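You operate a simulated robot arm through the tools that you are given. There is no shell and no other tool.

You run a simulated robot arm. Do the job below in one go: nothing can be reset, and whatever is moved stays where it is left.

Task
Brush the lint off the orange and black coils, then stack them.
Fine: orange coil on top of the black coil; use the cord brush and put it back where it stood. Set down upright: brown cord brush. What is to be rubbed or washed off counts as gone when no trace of it is left.

The check looks at the end state, three seconds after you hand in, the way a careful person would. Anything else that was tipped, shoved, dropped, spilled or broken makes it a failure.

Robot
A 6-joint arm with a two-finger gripper, fixed in place. Base frame: the origin is on the floor under the middle of its stand, x ahead of it, y to its left, z up; the work surface is at about z = 88. Lengths are in cm, angles in rad, forces in N, time in s.
It reaches about 157.2 cm from its shoulder. Its first joint turns from -2.897 to 2.897 rad. Payload 2.45 kg.
The TCP is the grasp point between the finger pads, 2 cm short of the fingertips. In the tool frame z runs along the fingers and y along their closing line. The gripper opens to 14 cm; its body begins 16.8 cm behind the TCP.
Orientation is that of the tool frame in the base frame, as a unit quaternion [w, x, y, z]. With the fingers straight down and closing along the base's y, the tool's x points along the base's -x, its y along +y and its z along -z.

Tools
- The arm moves only by the tool nudge_tool. Its argument "deltas" is a list of rows, each an object of numbers (a shift or turn left out is 0, a gripper value left out holds the last): "x", "y", "z": the shift along the tool's x, y, z in cm; "wx", "wy", "wz": the turn, a rotation vector about the tool's x, y, z in degrees. In form: [{"x": .., "y": .., "z": .., "wx": .., "wy": .., "wz": ..}, ...]. A call has 1 to 20 rows; each row shifts and turns the commanded pose from where the row before left it, along the tool's axes as they then stand. "grip" is the gripper command, from -1 (fully open) to 1 (shut), values between in proportion, set as the call begins (left out, the last holds). A row lasts 0.2 s, in which the tool goes at most 5 cm and 0.15 rad; a call with a longer step from one row to the next is refused whole, and so is a gripper value outside its range. Where a pose cannot be reached the arm comes as near as it can. A force on the tool above 40 N (or 10 N above the force at the start of the call, whichever is more), or a blocked arm, ends the call early, and 0.2 s more pass. The fingers move at their own pace (about 4.5 cm/s each) and stop on an object; they squeeze with about 32 N. The grip force told is the motor's: it shows also when the fingers shut on nothing. Time passes only in rows, and 0.2 s behind the last, so rows that do not move let the fingers close. It gives the time, the measured TCP pose, the force on the tool (base axes), the opening and the grip force at its end, in the units of the frame above (readings bear some noise), with the torque about the TCP (base axes, N m) and any sound that the robot's microphone picked up.
- Cameras (640 x 400 px; columns grow to the right, rows downward): "scene" is fixed at [4.96, 50.1, 169.13]; the picture's right is [-0.19, -0.98, 0.00], its down [-0.62, 0.12, -0.77] and it looks along [0.76, -0.15, -0.63] (base axes); focal length 336 px, centre (320, 200). "wrist" rides on the gripper at [7.8, 1.1, -20.9] in the tool frame; the picture's right is [-0.14, 0.99, 0.00], its down [-0.92, -0.13, -0.37] and it looks along [-0.37, -0.05, 0.93] (tool axes); focal length 280 px, centre (320, 200). There is no depth. A picture from a camera that has moved, and an enlarged one, comes with that camera's place and axes in the base frame and with its lens.
- get_image(camera): a new picture of that camera. It takes no simulated time.
- inspect(camera, box): a new picture of the part [left, top, right, bottom] of that camera's present view, enlarged. It takes no simulated time.
- job_done(): hands the job in; it is judged then, once.

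Nothing tells you positions but the pictures and the camera data. Unless the task says otherwise, let go and move clear before handing in.

The tools are called as a command line: name --argument value ..., lists and objects as JSON in quotes. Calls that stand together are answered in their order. nudge_tool: Moves the arm, as the interface text tells. Its arguments: {"type":"object","properties":{"deltas":{"type":"array"},"grip":{"type":"number"}},"required":["deltas"]} The other tools are called the same way: get_image (camera) takes a picture; inspect (camera, box) takes an enlarged picture of a part of a camera's view; job_done () hands the job in.

At the start:

```text
t: 0.0
eef_pos: [63.24, 13.2, 121.52]
orientation: [0.0, -0.001, 1.0, 0.0]
wrist_force: [-0.4, 0.0, -0.5]
moment: [0.01, -0.02, -0.02]
width: 14.01
grip_force: 0.1
```

scene: 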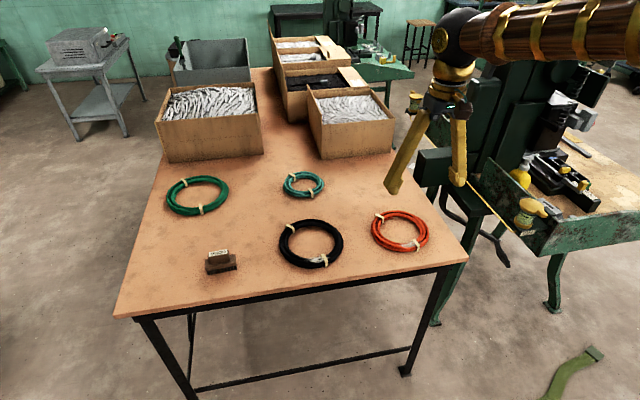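
wrist: 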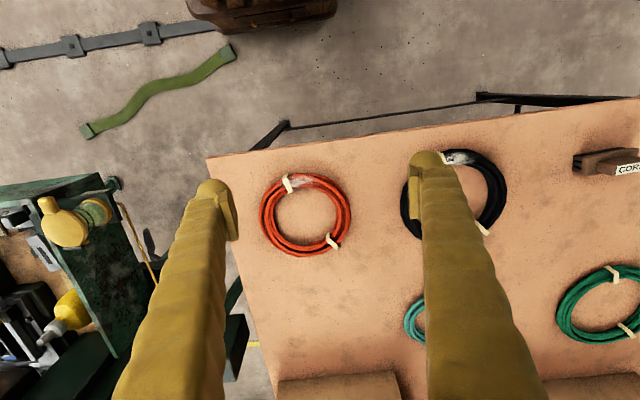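

I see a table with orange and black coils near its front edge, two green coils, and a small brown brush at left front. I'll take enlarged looks before moving.

inspect --camera "scene" --box '[180, 200, 340, 300]'

inspect --camera "scene" --box '[320, 180, 480, 280]'

inspect --camera "wrist" --box '[220, 140, 380, 240]'

inspect --camera "wrist" --box '[380, 120, 640, 280]'

```text
4.00 times, centred on (260, 250) of scene
camera zoom: at [4.96, 50.1, 169.13], right [-0.19, -0.98, 0.0], down [-0.62, 0.12, -0.77], along [0.76, -0.15, -0.63], focal length 1346 px, centre (560, 0)
```

zoom: 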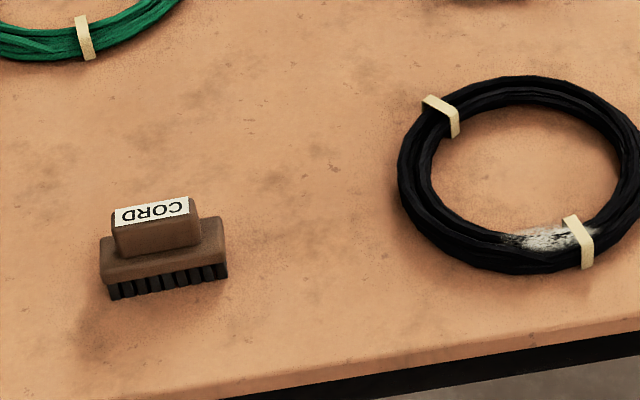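

```text
4.00 times, centred on (400, 230) of scene
camera zoom: at [4.96, 50.1, 169.13], right [-0.19, -0.98, 0.0], down [-0.62, 0.12, -0.77], along [0.76, -0.15, -0.63], focal length 1346 px, centre (0, 80)
```

zoom: 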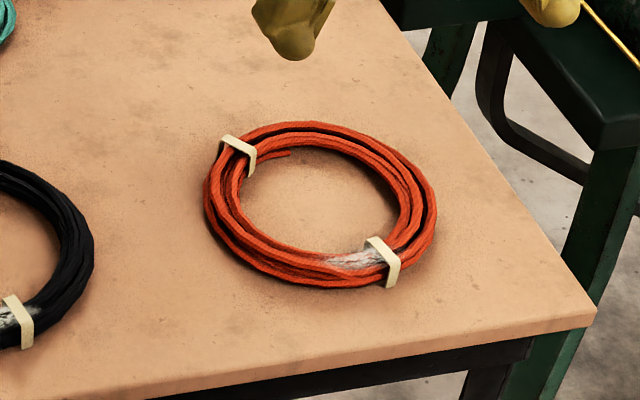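

```text
4.00 times, centred on (300, 190) of wrist
camera zoom: at [55.51, 14.25, 142.25], right [0.14, 0.99, 0.0], down [0.92, -0.13, 0.37], along [0.37, -0.05, -0.93], focal length 1122 px, centre (400, 240)
```

zoom: 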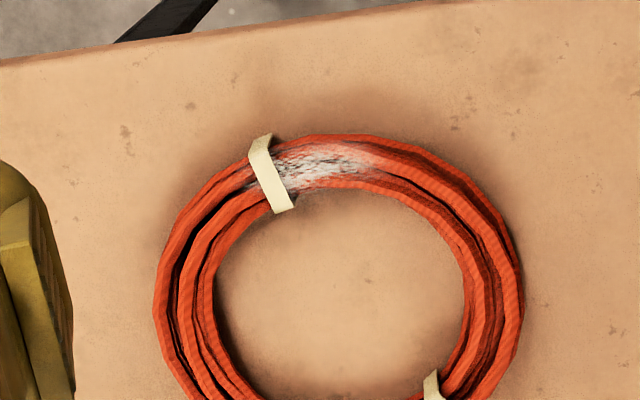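

```text
2.46 times, centred on (510, 200) of wrist
camera zoom: at [55.51, 14.25, 142.25], right [0.14, 0.99, 0.0], down [0.92, -0.13, 0.37], along [0.37, -0.05, -0.93], focal length 690 px, centre (-148, 200)
```

zoom: 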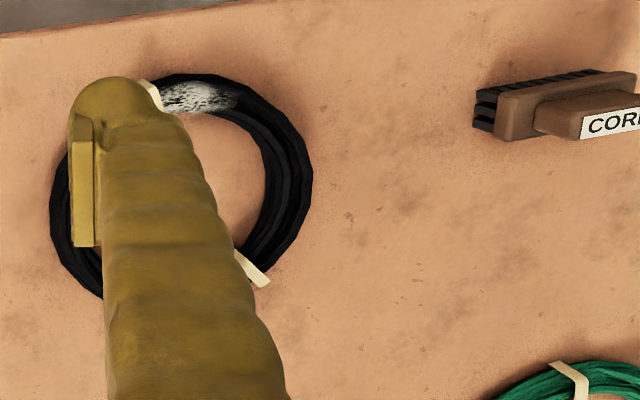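

The coils are about (80, 8) orange and (80, 38) black, each with white lint on its near (-x) side beside a band. The brush stands bristles-down at about (75.5, 66.5). I'll move above the brush first for a closer view.

nudge_tool --deltas '[{"x": -1.0, "y": 4.4, "z": 0.6}, {"x": -1.0, "y": 4.4, "z": 0.6}, {"x": -1.0, "y": 4.4, "z": 0.6}, {"x": -1.0, "y": 4.4, "z": 0.6}, {"x": -1.0, "y": 4.4, "z": 0.6}, {"x": -1.0, "y": 4.4, "z": 0.6}, {"x": -1.0, "y": 4.4, "z": 0.6}, {"x": -1.0, "y": 4.4, "z": 0.6}, {"x": -1.0, "y": 4.4, "z": 0.6}, {"x": -1.0, "y": 4.4, "z": 0.6}, {"x": -1.0, "y": 4.4, "z": 0.6}, {"x": -1.0, "y": 4.4, "z": 0.6}]' --grip -1

```text
t: 2.6
eef_pos: [75.4, 66.04, 114.57]
orientation: [0.002, -0.001, 1.0, 0.002]
wrist_force: [0.5, -0.1, 1.7]
moment: [0.04, -0.04, -0.01]
width: 13.98
grip_force: 0.0
```

The arm is now above the brush. I'll look at it from the wrist and the scene.

get_image --camera "wrist"

get_image --camera "scene"

inspect --camera "wrist" --box '[240, 80, 400, 180]'

```text
taken
camera wrist: at [67.68, 67.11, 135.24], right [0.14, 0.99, 0.0], down [0.92, -0.13, 0.37], along [0.37, -0.05, -0.93], focal length 280 px, centre (320, 200)
```

wrist: 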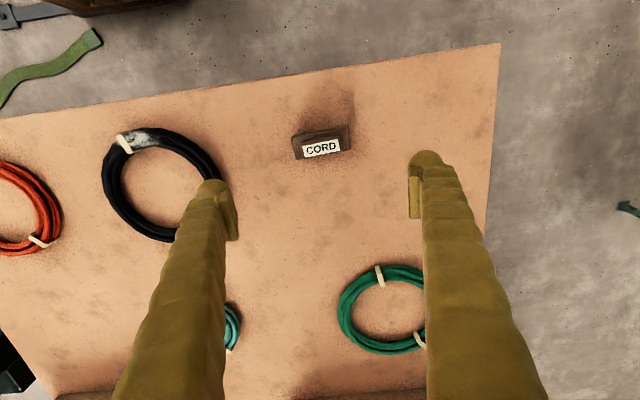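

```text
taken
```

scene: 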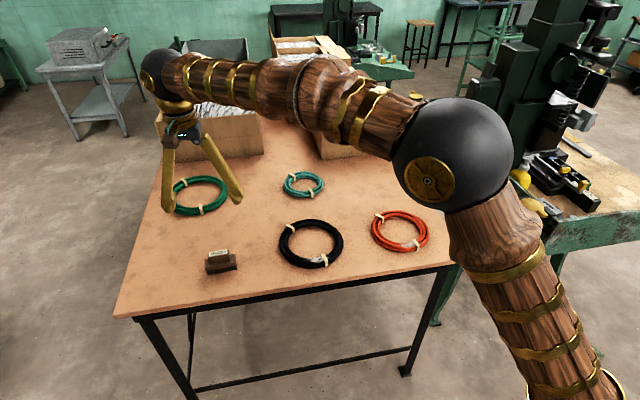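

```text
4.00 times, centred on (320, 130) of wrist
camera zoom: at [67.68, 67.11, 135.24], right [0.14, 0.99, 0.0], down [0.92, -0.13, 0.37], along [0.37, -0.05, -0.93], focal length 1122 px, centre (320, 480)
```

zoom: 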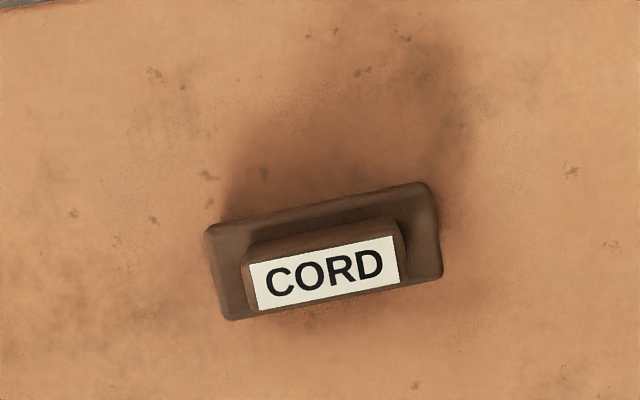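

The brush's handle top is about z = 95 at (75.8, 66.2), with its long axis about 3° off base y. I'll turn the gripper so it closes across the handle.

nudge_tool --deltas '[{"wz": 7.94}, {"wz": 7.94}, {"wz": 7.94}, {"wz": 7.94}, {"wz": 7.94}, {"wz": 7.94}, {"wz": 7.94}, {"wz": 7.94}, {"wz": 7.94}, {"wz": 7.94}, {"wz": 7.94}, {}]'

```text
t: 5.2
eef_pos: [75.23, 66.05, 114.27]
orientation: [0.0, 0.691, 0.723, 0.0]
wrist_force: [-0.2, -0.2, 0.7]
moment: [0.02, -0.02, 0.03]
width: 14.0
grip_force: 0.1
```

get_image --camera "wrist"

inspect --camera "scene" --box '[140, 120, 300, 300]'

```text
taken
camera wrist: at [76.04, 73.84, 135.09], right [1.0, -0.09, 0.0], down [-0.09, -0.93, 0.37], along [-0.03, -0.37, -0.93], focal length 280 px, centre (320, 200)
```

wrist: 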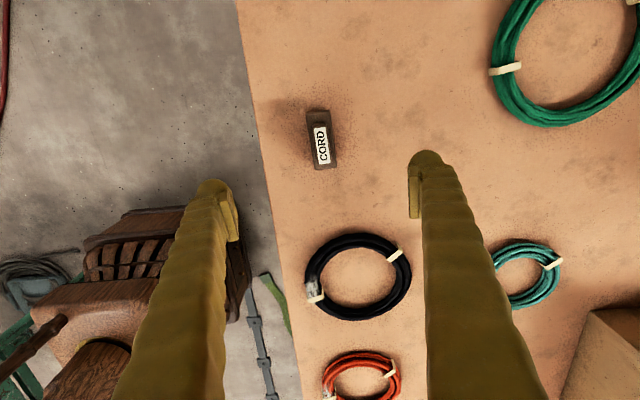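

```text
2.22 times, centred on (220, 210) of scene
camera zoom: at [4.96, 50.1, 169.13], right [-0.19, -0.98, 0.0], down [-0.62, 0.12, -0.77], along [0.76, -0.15, -0.63], focal length 748 px, centre (542, 178)
```

zoom: 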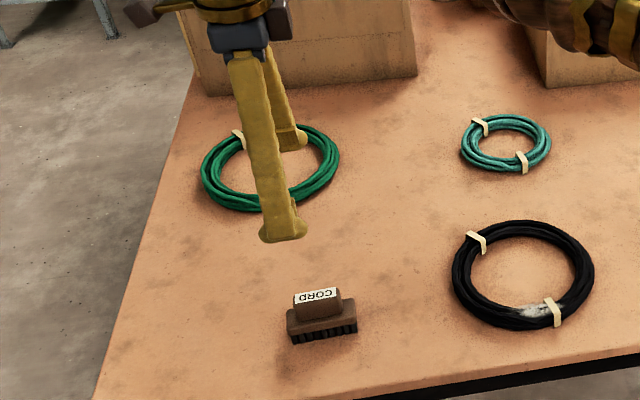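

inspect --camera "wrist" --box '[272, 95, 368, 185]'

```text
4.44 times, centred on (320, 140) of wrist
camera zoom: at [76.04, 73.84, 135.09], right [1.0, -0.09, 0.0], down [-0.09, -0.93, 0.37], along [-0.03, -0.37, -0.93], focal length 1246 px, centre (320, 467)
```

zoom: 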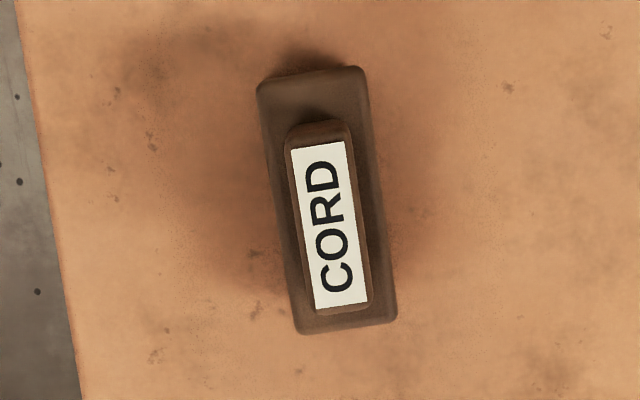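

I'll center over the handle, lower to just above it and partly close, then check before gripping.

nudge_tool --deltas '[{"x": 0.13, "y": 0.45, "wz": -0.5}, {"z": 3.4}, {"z": 3.4}, {"z": 3.4}, {"z": 3.4}, {"z": 2.0}, {}]' --grip -0.2

inspect --camera "scene" --box '[150, 200, 290, 290]'

get_image --camera "wrist"

```text
t: 6.8
eef_pos: [75.76, 66.06, 98.8]
orientation: [0.0, 0.687, 0.727, 0.0]
wrist_force: [0.4, -0.1, 0.1]
moment: [0.01, -0.02, -0.04]
width: 8.4
grip_force: 0.1
```

```text
4.44 times, centred on (220, 245) of scene
camera zoom: at [4.96, 50.1, 169.13], right [-0.19, -0.98, 0.0], down [-0.62, 0.12, -0.77], along [0.76, -0.15, -0.63], focal length 1496 px, centre (764, 0)
```

zoom: 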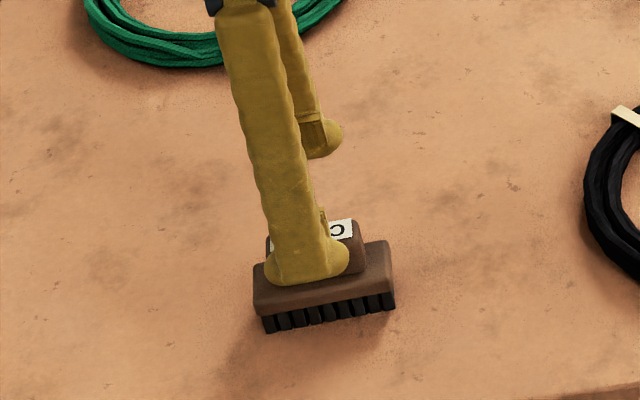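

```text
taken
camera wrist: at [76.42, 73.85, 119.66], right [1.0, -0.08, 0.0], down [-0.08, -0.93, 0.37], along [-0.03, -0.37, -0.93], focal length 280 px, centre (320, 200)
```

wrist: 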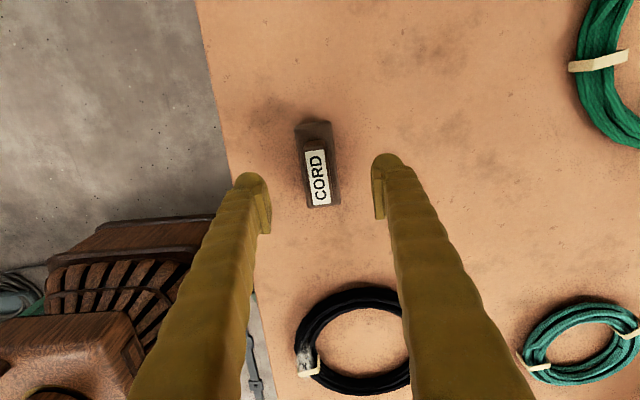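

inspect --camera "wrist" --box '[240, 110, 400, 220]'

```text
3.64 times, centred on (320, 165) of wrist
camera zoom: at [76.42, 73.85, 119.66], right [1.0, -0.08, 0.0], down [-0.08, -0.93, 0.37], along [-0.03, -0.37, -0.93], focal length 1020 px, centre (320, 327)
```

zoom: 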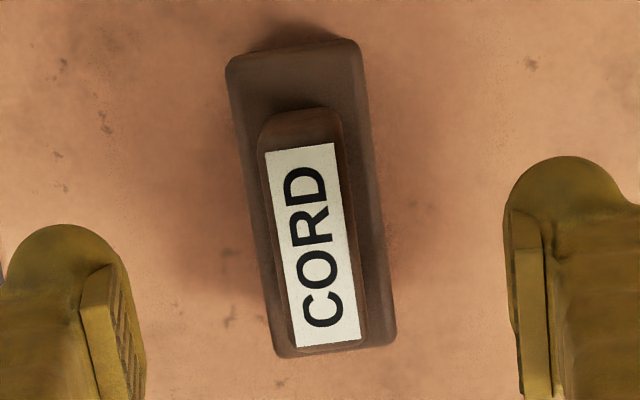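

The handle top measures z ≈ 95.2, centre (75.63, 66.2). I'll lower so the fingertips stop short of the brush's base, then close.

nudge_tool --deltas '[{"x": 0.15, "y": -0.12, "z": 1.3}, {"z": 1.3}, {"z": 1.3}, {}]'

inspect --camera "scene" --box '[180, 220, 260, 290]'

inspect --camera "wrist" --box '[220, 100, 420, 240]'

```text
t: 7.8
eef_pos: [75.69, 66.18, 94.8]
orientation: [0.0, 0.687, 0.727, 0.0]
wrist_force: [0.3, -1.0, -0.9]
moment: [0.01, -0.02, 0.03]
width: 8.39
grip_force: 0.0
```

```text
5.71 times, centred on (220, 255) of scene
camera zoom: at [4.96, 50.1, 169.13], right [-0.19, -0.98, 0.0], down [-0.62, 0.12, -0.77], along [0.76, -0.15, -0.63], focal length 1923 px, centre (891, -114)
```

zoom: 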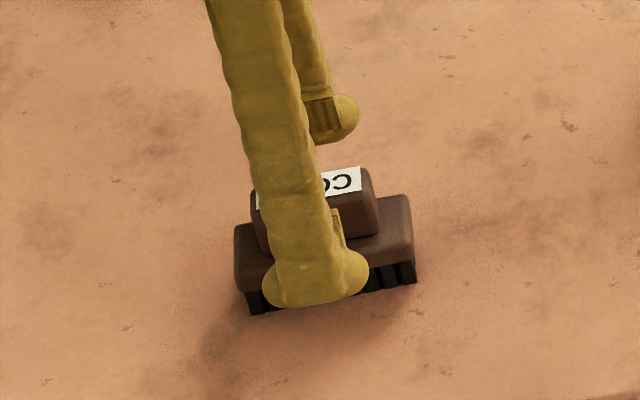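

```text
2.86 times, centred on (320, 170) of wrist
camera zoom: at [76.35, 73.99, 115.67], right [1.0, -0.08, 0.0], down [-0.08, -0.93, 0.37], along [-0.03, -0.37, -0.93], focal length 801 px, centre (320, 286)
```

zoom: 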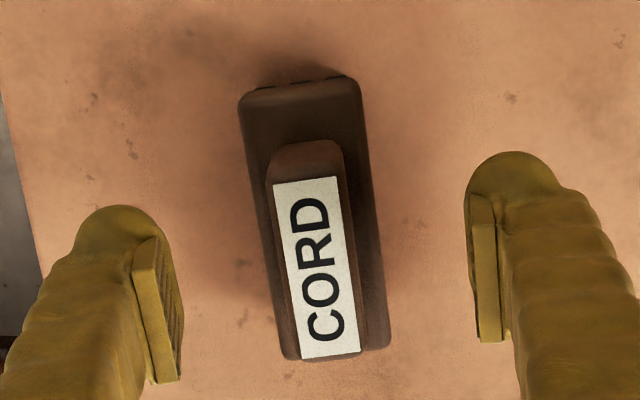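

Margins look good: the base top is near z = 91.4 and the fingertips are at 92.8. I'll lower slightly and grip the handle.

nudge_tool --deltas '[{"z": 0.5}, {}]'

nudge_tool --deltas '[{}, {}, {}, {}, {}, {}]' --grip 1

inspect --camera "wrist" --box '[220, 100, 420, 240]'

inspect --camera "scene" --box '[180, 220, 260, 290]'

```text
t: 8.4
eef_pos: [75.63, 66.24, 94.36]
orientation: [0.0, 0.687, 0.727, 0.001]
wrist_force: [-0.2, 0.1, -0.2]
moment: [-0.02, 0.01, 0.0]
width: 8.38
grip_force: 0.0
```

```text
t: 9.8
eef_pos: [75.59, 66.29, 94.33]
orientation: [-0.001, 0.687, 0.727, 0.0]
wrist_force: [-0.9, 0.3, -0.7]
moment: [-0.01, 0.01, 0.0]
width: 2.08
grip_force: 32.1
```

```text
2.86 times, centred on (320, 170) of wrist
camera zoom: at [76.32, 74.09, 115.12], right [1.0, -0.08, 0.0], down [-0.08, -0.93, 0.37], along [-0.03, -0.37, -0.93], focal length 801 px, centre (320, 286)
```

zoom: 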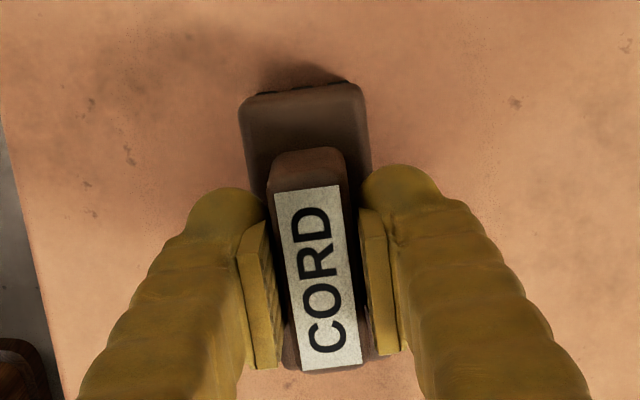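

```text
5.71 times, centred on (220, 255) of scene
camera zoom: at [4.96, 50.1, 169.13], right [-0.19, -0.98, 0.0], down [-0.62, 0.12, -0.77], along [0.76, -0.15, -0.63], focal length 1923 px, centre (891, -114)
```

zoom: 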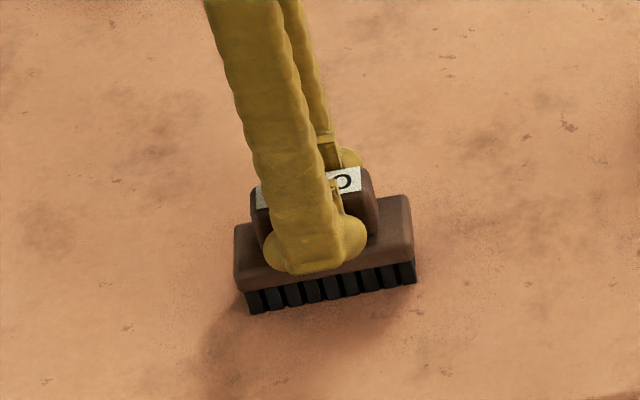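

The brush is held and hasn't shifted. Before lifting, I'll take high zoom views of both lint patches from the scene camera.

inspect --camera "scene" --box '[290, 240, 350, 277]'

inspect --camera "scene" --box '[380, 225, 440, 262]'

nudge_tool --deltas '[{"z": -2}, {"z": -3}, {"z": -4}, {"z": -4}, {}]'

get_image --camera "wrist"

get_image --camera "scene"

```text
10.67 times, centred on (320, 258) of scene
camera zoom: at [4.96, 50.1, 169.13], right [-0.19, -0.98, 0.0], down [-0.62, 0.12, -0.77], along [0.76, -0.15, -0.63], focal length 3590 px, centre (320, -424)
```

zoom: 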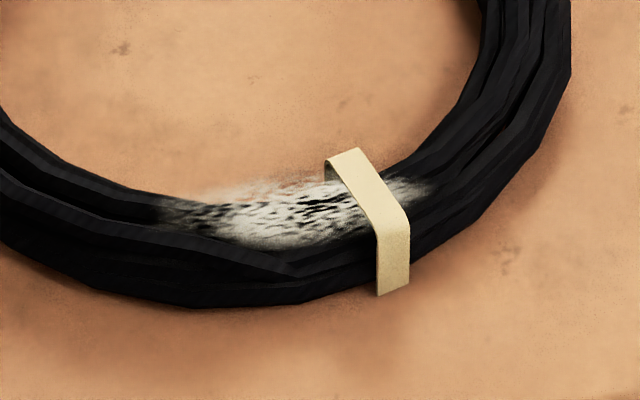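

```text
10.67 times, centred on (410, 244) of scene
camera zoom: at [4.96, 50.1, 169.13], right [-0.19, -0.98, 0.0], down [-0.62, 0.12, -0.77], along [0.76, -0.15, -0.63], focal length 3590 px, centre (-640, -264)
```

zoom: 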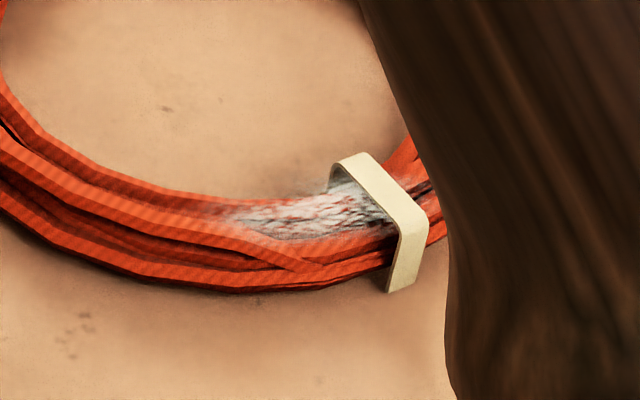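

```text
t: 11.0
eef_pos: [75.82, 66.36, 107.56]
orientation: [0.0, 0.688, 0.726, 0.0]
wrist_force: [-0.1, 1.0, -1.3]
moment: [-0.04, 0.0, 0.01]
width: 2.09
grip_force: 31.8
```

```text
taken
camera wrist: at [76.47, 74.14, 128.25], right [1.0, -0.08, 0.0], down [-0.08, -0.93, 0.37], along [-0.03, -0.37, -0.93], focal length 280 px, centre (320, 200)
```

wrist: 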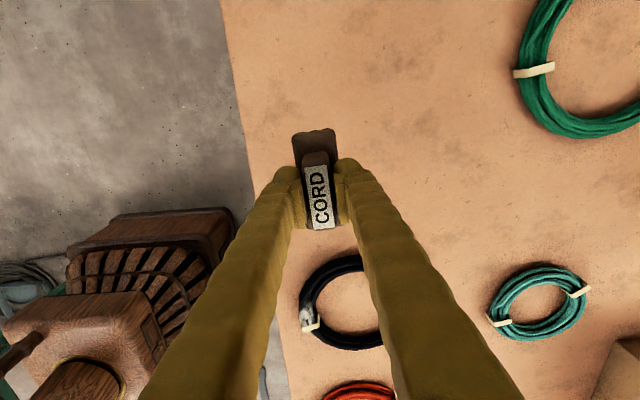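

```text
taken
```

scene: 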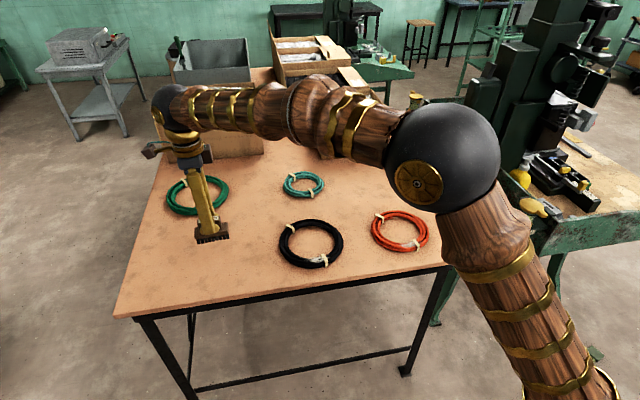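

The brush is lifted cleanly, and the lint on each coil also runs under and past its band. Next I'll hover the brush over the black coil's lint at about (71.8, 37.5).

nudge_tool --deltas '[{"x": -4.09, "y": -0.806}, {"x": -4.09, "y": -0.806}, {"x": -4.09, "y": -0.806}, {"x": -4.09, "y": -0.806}, {"x": -4.09, "y": -0.806}, {"x": -4.09, "y": -0.806}, {"x": -4.09, "y": -0.806}, {"z": 2.0}, {"z": 2.0}, {"z": 2.0}, {"z": 1.5}, {}]'

inspect --camera "scene" --box '[270, 200, 370, 280]'

get_image --camera "wrist"

```text
t: 13.6
eef_pos: [71.49, 37.32, 99.76]
orientation: [0.0, 0.687, 0.727, 0.001]
wrist_force: [-0.4, 0.0, -1.6]
moment: [0.02, -0.03, 0.01]
width: 2.07
grip_force: 31.6
```

```text
5.00 times, centred on (320, 240) of scene
camera zoom: at [4.96, 50.1, 169.13], right [-0.19, -0.98, 0.0], down [-0.62, 0.12, -0.77], along [0.76, -0.15, -0.63], focal length 1683 px, centre (320, 0)
```

zoom: 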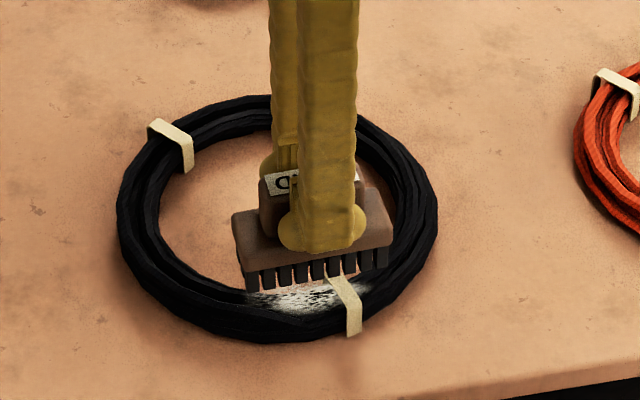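

```text
taken
camera wrist: at [72.27, 45.11, 120.58], right [1.0, -0.08, 0.0], down [-0.08, -0.93, 0.37], along [-0.03, -0.37, -0.93], focal length 280 px, centre (320, 200)
```

wrist: 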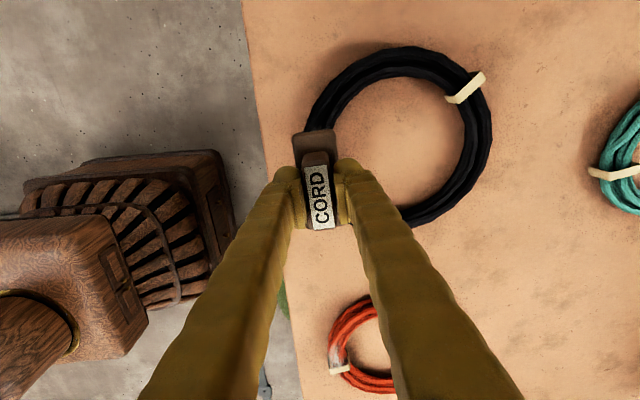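

The brush is hovering centred over the lint with bristle bottoms at about z = 93.4. I'll lower it gently in small steps, watching the force.

nudge_tool --deltas '[{"z": 0.5}, {"z": 0.5}, {"z": 0.4}, {"z": 0.2}, {}]'

inspect --camera "scene" --box '[285, 235, 355, 279]'

```text
t: 14.8
eef_pos: [71.38, 37.52, 98.27]
orientation: [0.001, 0.687, 0.727, 0.0]
wrist_force: [0.0, 0.7, -2.2]
moment: [0.04, -0.03, 0.0]
width: 2.12
grip_force: 32.4
```

```text
9.09 times, centred on (320, 257) of scene
camera zoom: at [4.96, 50.1, 169.13], right [-0.19, -0.98, 0.0], down [-0.62, 0.12, -0.77], along [0.76, -0.15, -0.63], focal length 3060 px, centre (320, -318)
```

zoom: 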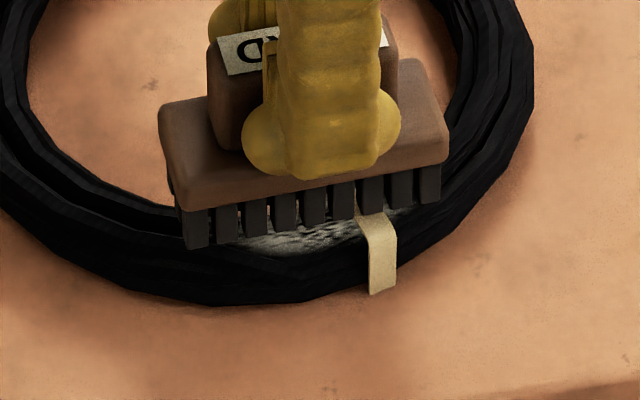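

nudge_tool --deltas '[{"z": 0.2}, {"z": 0.2}, {}]'

inspect --camera "scene" --box '[285, 235, 355, 279]'

```text
t: 15.6
eef_pos: [71.53, 37.44, 97.72]
orientation: [0.001, 0.687, 0.727, 0.0]
wrist_force: [-0.5, -0.8, -1.6]
moment: [-0.01, 0.01, -0.01]
width: 2.09
grip_force: 32.7
```

```text
9.09 times, centred on (320, 257) of scene
camera zoom: at [4.96, 50.1, 169.13], right [-0.19, -0.98, 0.0], down [-0.62, 0.12, -0.77], along [0.76, -0.15, -0.63], focal length 3060 px, centre (320, -318)
```

zoom: 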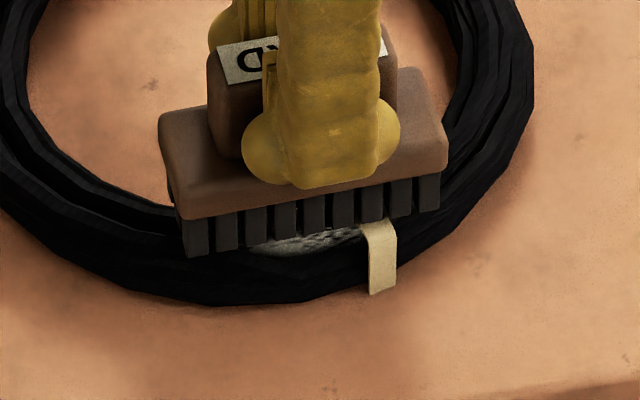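

nudge_tool --deltas '[{"z": 0.15}, {"z": 0.15}, {}]'

inspect --camera "scene" --box '[285, 235, 355, 279]'

```text
t: 16.4
eef_pos: [71.6, 37.38, 97.53]
orientation: [-0.001, 0.687, 0.727, 0.0]
wrist_force: [0.2, -0.5, -0.6]
moment: [-0.01, 0.01, 0.04]
width: 2.08
grip_force: 32.1
```

```text
9.09 times, centred on (320, 257) of scene
camera zoom: at [4.96, 50.1, 169.13], right [-0.19, -0.98, 0.0], down [-0.62, 0.12, -0.77], along [0.76, -0.15, -0.63], focal length 3060 px, centre (320, -318)
```

zoom: 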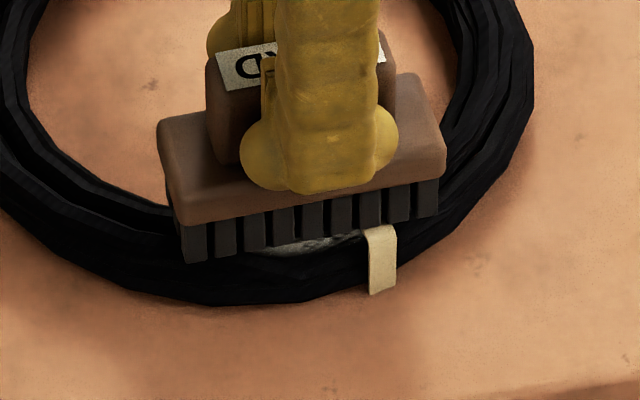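

nudge_tool --deltas '[{"z": 0.15}, {"z": 0.15}, {}]'

inspect --camera "scene" --box '[285, 235, 355, 279]'

```text
t: 17.2
eef_pos: [71.54, 37.36, 97.12]
orientation: [0.0, 0.687, 0.727, 0.0]
wrist_force: [0.3, -0.4, -0.7]
moment: [-0.02, -0.02, 0.0]
width: 2.05
grip_force: 32.3
```

```text
9.09 times, centred on (320, 257) of scene
camera zoom: at [4.96, 50.1, 169.13], right [-0.19, -0.98, 0.0], down [-0.62, 0.12, -0.77], along [0.76, -0.15, -0.63], focal length 3060 px, centre (320, -318)
```

zoom: 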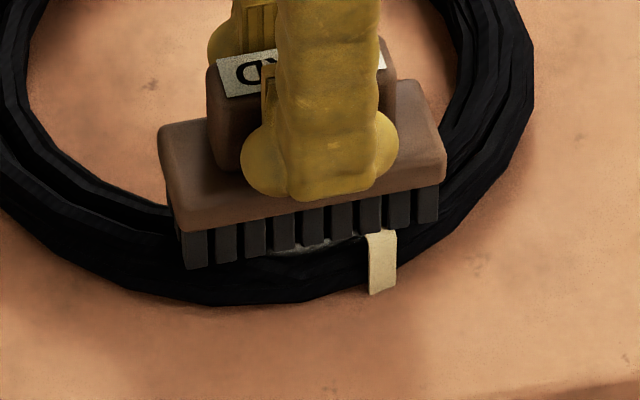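

nudge_tool --deltas '[{"z": 0.15}, {"z": 0.1}, {}]'

inspect --camera "scene" --box '[285, 235, 355, 279]'

```text
t: 18.0
eef_pos: [71.56, 37.47, 96.95]
orientation: [0.0, 0.687, 0.726, 0.003]
wrist_force: [3.2, -1.0, 27.5]
moment: [0.01, -0.06, -0.01]
width: 2.03
grip_force: 32.1
```

```text
9.09 times, centred on (320, 257) of scene
camera zoom: at [4.96, 50.1, 169.13], right [-0.19, -0.98, 0.0], down [-0.62, 0.12, -0.77], along [0.76, -0.15, -0.63], focal length 3060 px, centre (320, -318)
```

zoom: 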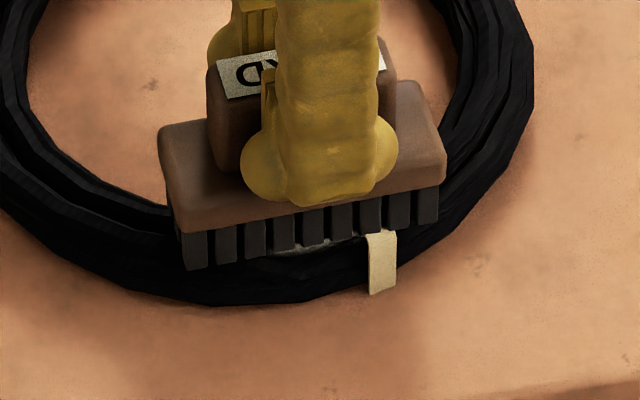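

Contact is at TCP z ≈ 97.0 and the force went to 27 N, so the contact is stiff. I'll ease off to about 10 N and make a short gentle stroke along the coil.

nudge_tool --deltas '[{"z": -0.1}, {}]'

nudge_tool --deltas '[{"x": 0.4}, {"x": 0.4}, {"x": 0.4}, {}]'

inspect --camera "scene" --box '[285, 235, 355, 279]'

```text
t: 18.6
eef_pos: [71.53, 37.51, 96.97]
orientation: [-0.001, 0.687, 0.726, 0.0]
wrist_force: [4.1, 1.5, 8.5]
moment: [0.24, -0.16, -0.12]
width: 2.09
grip_force: 31.9
```

```text
t: 19.6
eef_pos: [71.52, 38.61, 96.89]
orientation: [0.0, 0.687, 0.726, 0.001]
wrist_force: [-0.1, 0.4, -1.6]
moment: [0.03, -0.03, -0.02]
width: 2.09
grip_force: 32.2
```

```text
9.09 times, centred on (320, 257) of scene
camera zoom: at [4.96, 50.1, 169.13], right [-0.19, -0.98, 0.0], down [-0.62, 0.12, -0.77], along [0.76, -0.15, -0.63], focal length 3060 px, centre (320, -318)
```

zoom: 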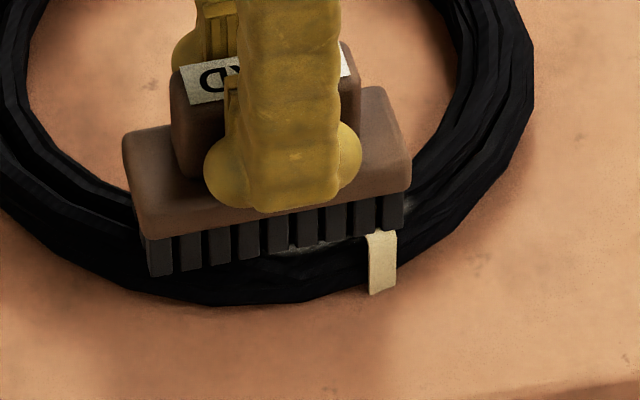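

nudge_tool --deltas '[{"z": 0.06}, {}]'

nudge_tool --deltas '[{"z": 0.06}, {}]'

```text
t: 20.2
eef_pos: [71.42, 38.62, 96.98]
orientation: [0.0, 0.687, 0.727, 0.001]
wrist_force: [-0.2, 0.3, -1.3]
moment: [0.03, 0.02, 0.02]
width: 2.07
grip_force: 32.2
```

```text
t: 20.8
eef_pos: [71.42, 38.66, 96.93]
orientation: [0.0, 0.687, 0.727, 0.001]
wrist_force: [0.3, -2.2, 7.0]
moment: [-0.18, 0.02, 0.0]
width: 2.11
grip_force: 32.2
```

nudge_tool --deltas '[{"x": -0.4}, {"x": -0.4}, {"x": -0.4}, {"x": -0.4}, {"x": -0.4}, {"x": -0.4}, {}]'

inspect --camera "scene" --box '[285, 235, 355, 279]'

```text
t: 22.4
eef_pos: [71.49, 36.33, 97.0]
orientation: [-0.001, 0.686, 0.727, 0.002]
wrist_force: [-0.1, 13.6, 23.7]
moment: [0.29, 0.0, 0.0]
width: 2.1
grip_force: 32.5
```

```text
9.09 times, centred on (320, 257) of scene
camera zoom: at [4.96, 50.1, 169.13], right [-0.19, -0.98, 0.0], down [-0.62, 0.12, -0.77], along [0.76, -0.15, -0.63], focal length 3060 px, centre (320, -318)
```

zoom: 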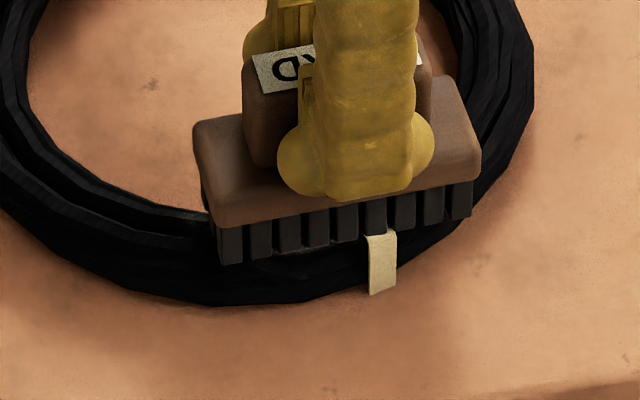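

The coil hasn't moved, and the visible lint in front of the bristles is fading. I'll continue the strokes.

nudge_tool --deltas '[{"x": 0.4}, {"x": 0.4}, {"x": 0.4}, {"x": 0.4}, {"x": 0.4}, {"x": 0.4}, {"x": 0.4}, {}]'

nudge_tool --deltas '[{"x": -0.4}, {"x": -0.4}, {"x": -0.4}, {"x": -0.4}, {"x": -0.4}, {"x": -0.4}, {"x": -0.4}, {}]'

nudge_tool --deltas '[{"z": -1}, {"z": -3}, {"z": -3}, {"x": 4}, {"x": 4}, {"x": 3}, {}]'

inspect --camera "scene" --box '[285, 235, 355, 279]'

get_image --camera "scene"

```text
t: 24.2
eef_pos: [71.3, 39.02, 96.8]
orientation: [0.0, 0.687, 0.727, 0.0]
wrist_force: [-0.5, -6.1, 13.6]
moment: [-0.04, 0.04, 0.01]
width: 2.09
grip_force: 31.9
```

```text
t: 26.0
eef_pos: [71.47, 36.23, 96.91]
orientation: [0.0, 0.687, 0.726, -0.001]
wrist_force: [0.3, 0.4, -1.4]
moment: [0.05, -0.04, 0.0]
width: 2.06
grip_force: 32.0
```

```text
t: 27.6
eef_pos: [71.06, 47.35, 104.08]
orientation: [0.0, 0.687, 0.726, 0.0]
wrist_force: [-0.6, -0.3, -0.9]
moment: [-0.01, 0.01, 0.0]
width: 2.07
grip_force: 32.1
```

```text
9.09 times, centred on (320, 257) of scene
camera zoom: at [4.96, 50.1, 169.13], right [-0.19, -0.98, 0.0], down [-0.62, 0.12, -0.77], along [0.76, -0.15, -0.63], focal length 3060 px, centre (320, -318)
```

zoom: 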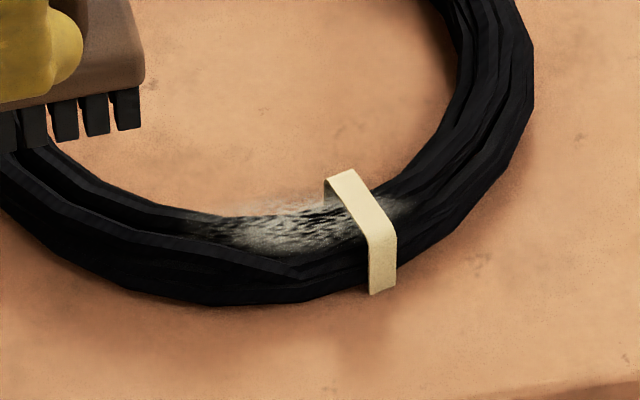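

```text
taken
```

scene: 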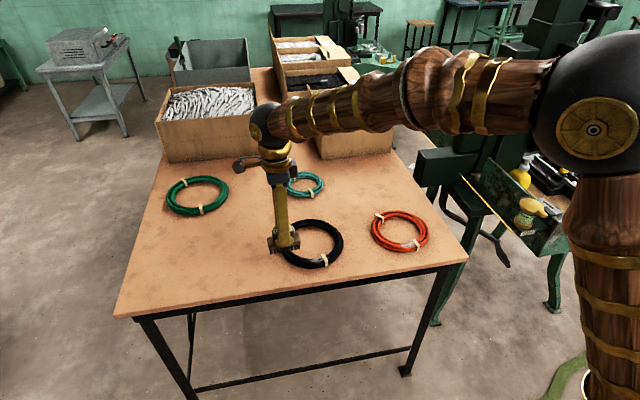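

The lint has faded but isn't gone, so brushing works and needs more strokes. I'll go back for more with steady contact.

nudge_tool --deltas '[{"x": -4}, {"x": -4}, {"x": -2}, {"z": 3}, {"z": 3}, {"z": 0.8}, {}]'

nudge_tool --deltas '[{"z": 0.1}, {"z": 0.1}, {}]'

```text
t: 29.2
eef_pos: [71.52, 37.36, 97.03]
orientation: [0.001, 0.687, 0.726, 0.0]
wrist_force: [0.1, -0.2, -1.4]
moment: [-0.01, 0.04, 0.0]
width: 2.08
grip_force: 32.1
```

```text
t: 30.0
eef_pos: [71.49, 37.49, 96.84]
orientation: [0.0, 0.687, 0.727, 0.0]
wrist_force: [-0.2, 0.8, -1.5]
moment: [0.0, 0.02, 0.02]
width: 2.08
grip_force: 32.0
```

nudge_tool --deltas '[{"z": 0.07}, {}]'

nudge_tool --deltas '[{"z": 0.06}, {}]'

```text
t: 30.6
eef_pos: [71.34, 37.24, 96.89]
orientation: [0.0, 0.687, 0.727, 0.0]
wrist_force: [1.2, 1.3, 1.1]
moment: [0.12, -0.01, -0.03]
width: 2.08
grip_force: 31.8
```

```text
t: 31.2
eef_pos: [71.5, 37.39, 96.79]
orientation: [0.001, 0.687, 0.726, 0.0]
wrist_force: [-5.1, 2.3, 15.1]
moment: [-0.01, 0.12, 0.02]
width: 2.06
grip_force: 32.1
```

Contact is about 15 N. I'll do several strokes back and forth.

nudge_tool --deltas '[{"x": 0.4}, {"x": 0.4}, {"x": 0.4}, {"x": 0.4}, {"x": -0.4}, {"x": -0.4}, {"x": -0.4}, {"x": -0.4}, {"x": -0.4}, {"x": -0.4}, {"x": -0.4}, {}]'

nudge_tool --deltas '[{"x": 0.4}, {"x": 0.4}, {"x": 0.4}, {"x": 0.4}, {"x": 0.4}, {"x": 0.4}, {"x": 0.4}, {}]'

inspect --camera "scene" --box '[285, 235, 355, 279]'

```text
t: 33.8
eef_pos: [71.66, 35.98, 96.7]
orientation: [0.0, 0.687, 0.726, 0.001]
wrist_force: [-0.1, -0.7, -1.0]
moment: [-0.03, 0.02, -0.03]
width: 2.1
grip_force: 32.7
```

```text
t: 35.6
eef_pos: [71.47, 38.88, 96.75]
orientation: [-0.001, 0.687, 0.727, 0.0]
wrist_force: [-0.2, -4.3, 10.3]
moment: [-0.14, -0.05, 0.04]
width: 2.06
grip_force: 32.1
```

```text
9.09 times, centred on (320, 257) of scene
camera zoom: at [4.96, 50.1, 169.13], right [-0.19, -0.98, 0.0], down [-0.62, 0.12, -0.77], along [0.76, -0.15, -0.63], focal length 3060 px, centre (320, -318)
```

zoom: 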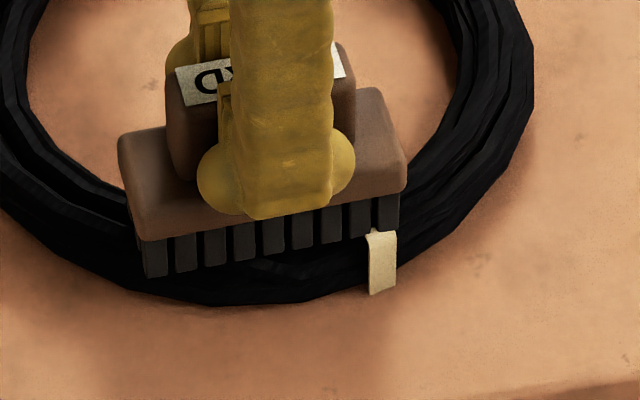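

nudge_tool --deltas '[{"x": -0.4}, {"x": -0.4}, {"x": -0.4}, {"x": -0.4}, {}]'

nudge_tool --deltas '[{"z": 0.06}, {}]'

```text
t: 36.8
eef_pos: [71.56, 37.26, 96.79]
orientation: [0.0, 0.687, 0.727, 0.0]
wrist_force: [0.7, 0.7, -0.7]
moment: [-0.02, 0.01, -0.01]
width: 2.08
grip_force: 32.1
```

```text
t: 37.4
eef_pos: [71.62, 37.18, 96.82]
orientation: [0.0, 0.687, 0.727, 0.0]
wrist_force: [-1.1, -3.5, 7.0]
moment: [-0.14, 0.04, -0.01]
width: 2.1
grip_force: 31.7
```

nudge_tool --deltas '[{"x": 0.4}, {"x": 0.4}, {"x": 0.4}, {"x": -0.4}, {"x": -0.4}, {"x": -0.4}, {"x": -0.4}, {"x": -0.4}, {"x": -0.4}, {"x": 0.4}, {"x": 0.4}, {"x": 0.4}, {}]'

inspect --camera "wrist" --box '[220, 100, 420, 240]'

```text
t: 40.2
eef_pos: [71.56, 37.09, 96.71]
orientation: [-0.001, 0.688, 0.726, -0.001]
wrist_force: [1.2, -6.0, 10.6]
moment: [-0.19, -0.02, 0.01]
width: 2.08
grip_force: 31.9
```

```text
2.86 times, centred on (320, 170) of wrist
camera zoom: at [72.28, 45.0, 117.5], right [1.0, -0.08, 0.0], down [-0.08, -0.93, 0.37], along [-0.03, -0.37, -0.93], focal length 801 px, centre (320, 286)
```

zoom: 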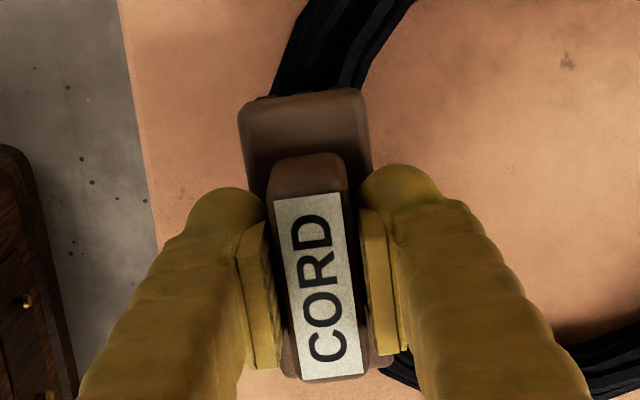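

nudge_tool --deltas '[{"z": -1}, {"z": -3}, {"z": -3}, {"x": 4}, {"x": 4}, {"x": 2}, {}]'

inspect --camera "scene" --box '[285, 235, 355, 279]'

```text
t: 41.8
eef_pos: [70.94, 47.25, 103.7]
orientation: [0.0, 0.688, 0.726, 0.0]
wrist_force: [-0.3, -0.2, -0.3]
moment: [0.01, -0.02, -0.02]
width: 2.05
grip_force: 32.2
```

```text
9.09 times, centred on (320, 257) of scene
camera zoom: at [4.96, 50.1, 169.13], right [-0.19, -0.98, 0.0], down [-0.62, 0.12, -0.77], along [0.76, -0.15, -0.63], focal length 3060 px, centre (320, -318)
```

zoom: 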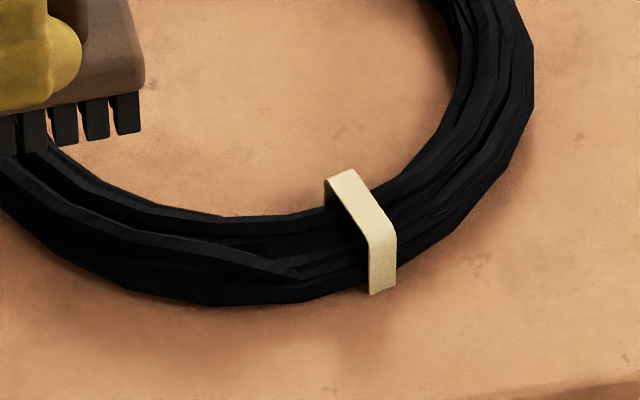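

The black coil now looks clean from here. I'll zoom further to confirm no trace is left.

inspect --camera "scene" --box '[300, 250, 334, 271]'

inspect --camera "scene" --box '[374, 205, 444, 255]'

get_image --camera "wrist"

```text
16.00 times, centred on (317, 260) of scene
camera zoom: at [4.96, 50.1, 169.13], right [-0.19, -0.98, 0.0], down [-0.62, 0.12, -0.77], along [0.76, -0.15, -0.63], focal length 5385 px, centre (368, -768)
```

zoom: 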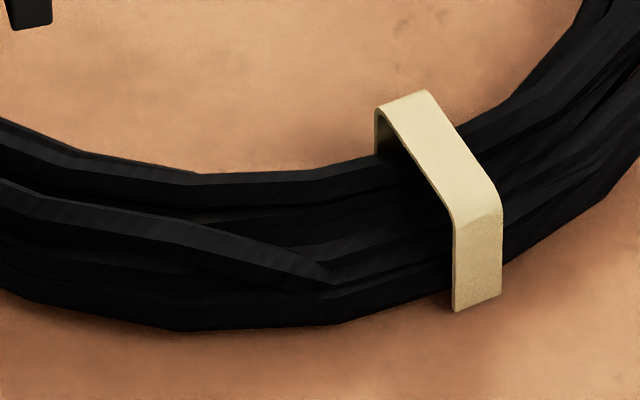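

```text
8.00 times, centred on (409, 230) of scene
camera zoom: at [4.96, 50.1, 169.13], right [-0.19, -0.98, 0.0], down [-0.62, 0.12, -0.77], along [0.76, -0.15, -0.63], focal length 2692 px, centre (-392, -40)
```

zoom: 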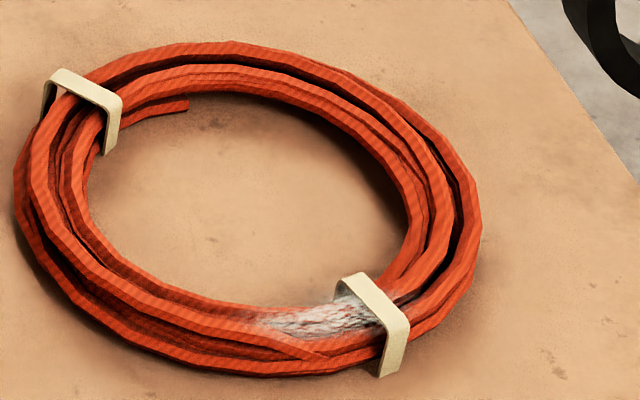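

```text
taken
camera wrist: at [71.71, 55.1, 124.54], right [1.0, -0.08, 0.0], down [-0.08, -0.93, 0.37], along [-0.03, -0.37, -0.93], focal length 280 px, centre (320, 200)
```

wrist: 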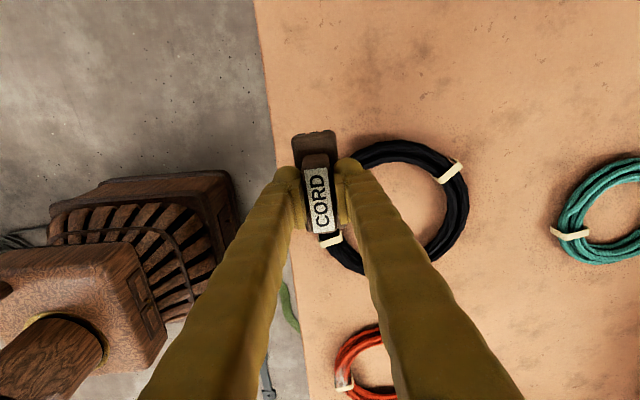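

The black coil is clean with no trace left. Next I'll move the brush over to the orange coil's lint at about (71.9, 7.8).

nudge_tool --deltas '[{"x": -4.373, "y": -0.131}, {"x": -4.373, "y": -0.131}, {"x": -4.373, "y": -0.131}, {"x": -4.373, "y": -0.131}, {"x": -4.373, "y": -0.131}, {"x": -4.373, "y": -0.131}, {"x": -4.373, "y": -0.131}, {"x": -4.373, "y": -0.131}, {"x": -4.373, "y": -0.131}, {}, {"z": 1.5}, {"z": 1.5}, {"z": 1.0}, {}]'

inspect --camera "scene" --box '[364, 195, 454, 259]'

get_image --camera "scene"

get_image --camera "wrist"

```text
t: 44.8
eef_pos: [71.96, 7.9, 99.73]
orientation: [0.0, 0.687, 0.726, 0.001]
wrist_force: [-0.7, 0.1, -1.2]
moment: [-0.01, 0.0, -0.01]
width: 2.08
grip_force: 31.8
```

```text
6.25 times, centred on (409, 227) of scene
camera zoom: at [4.96, 50.1, 169.13], right [-0.19, -0.98, 0.0], down [-0.62, 0.12, -0.77], along [0.76, -0.15, -0.63], focal length 2103 px, centre (-236, 31)
```

zoom: 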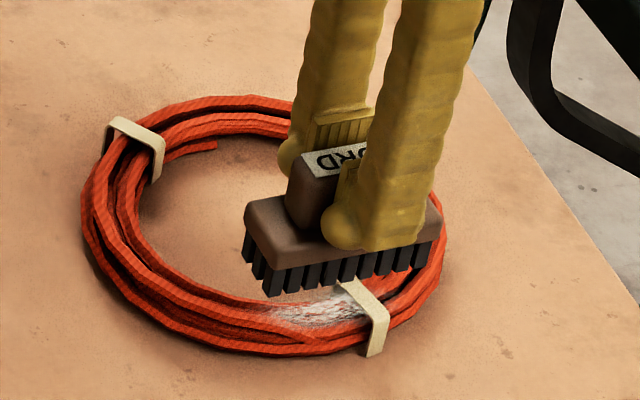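

```text
taken
```

scene: 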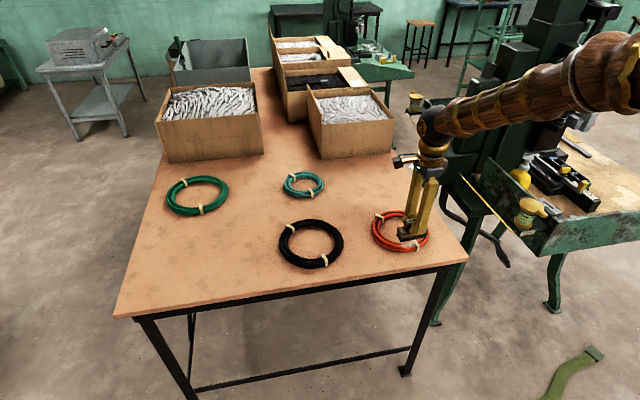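

```text
taken
camera wrist: at [72.67, 15.73, 120.51], right [1.0, -0.08, 0.0], down [-0.08, -0.93, 0.37], along [-0.03, -0.37, -0.93], focal length 280 px, centre (320, 200)
```

wrist: 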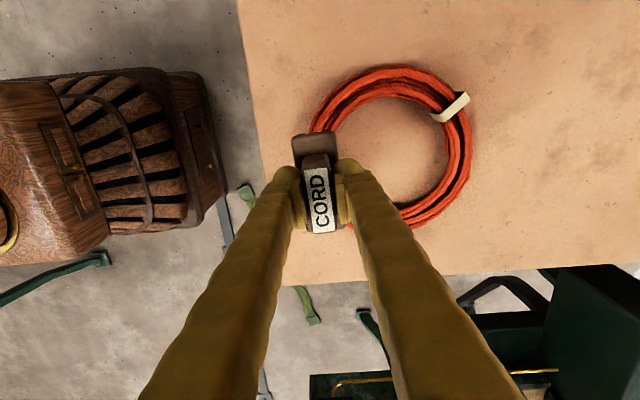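

The brush is over the orange lint, so I'll lower it in careful steps until light contact.

nudge_tool --deltas '[{"y": 0.2, "z": 0.5}, {"z": 0.5}, {"z": 0.5}, {"z": 0.4}, {"z": 0.3}, {}]'

inspect --camera "scene" --box '[374, 215, 444, 259]'

```text
t: 46.2
eef_pos: [72.1, 7.92, 97.53]
orientation: [0.0, 0.687, 0.727, 0.0]
wrist_force: [-0.1, 0.7, -0.5]
moment: [0.01, -0.01, -0.01]
width: 2.07
grip_force: 31.9
```

```text
9.09 times, centred on (409, 237) of scene
camera zoom: at [4.96, 50.1, 169.13], right [-0.19, -0.98, 0.0], down [-0.62, 0.12, -0.77], along [0.76, -0.15, -0.63], focal length 3060 px, centre (-489, -136)
```

zoom: 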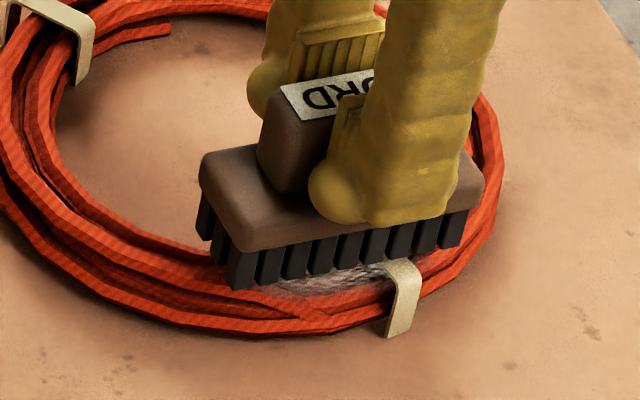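

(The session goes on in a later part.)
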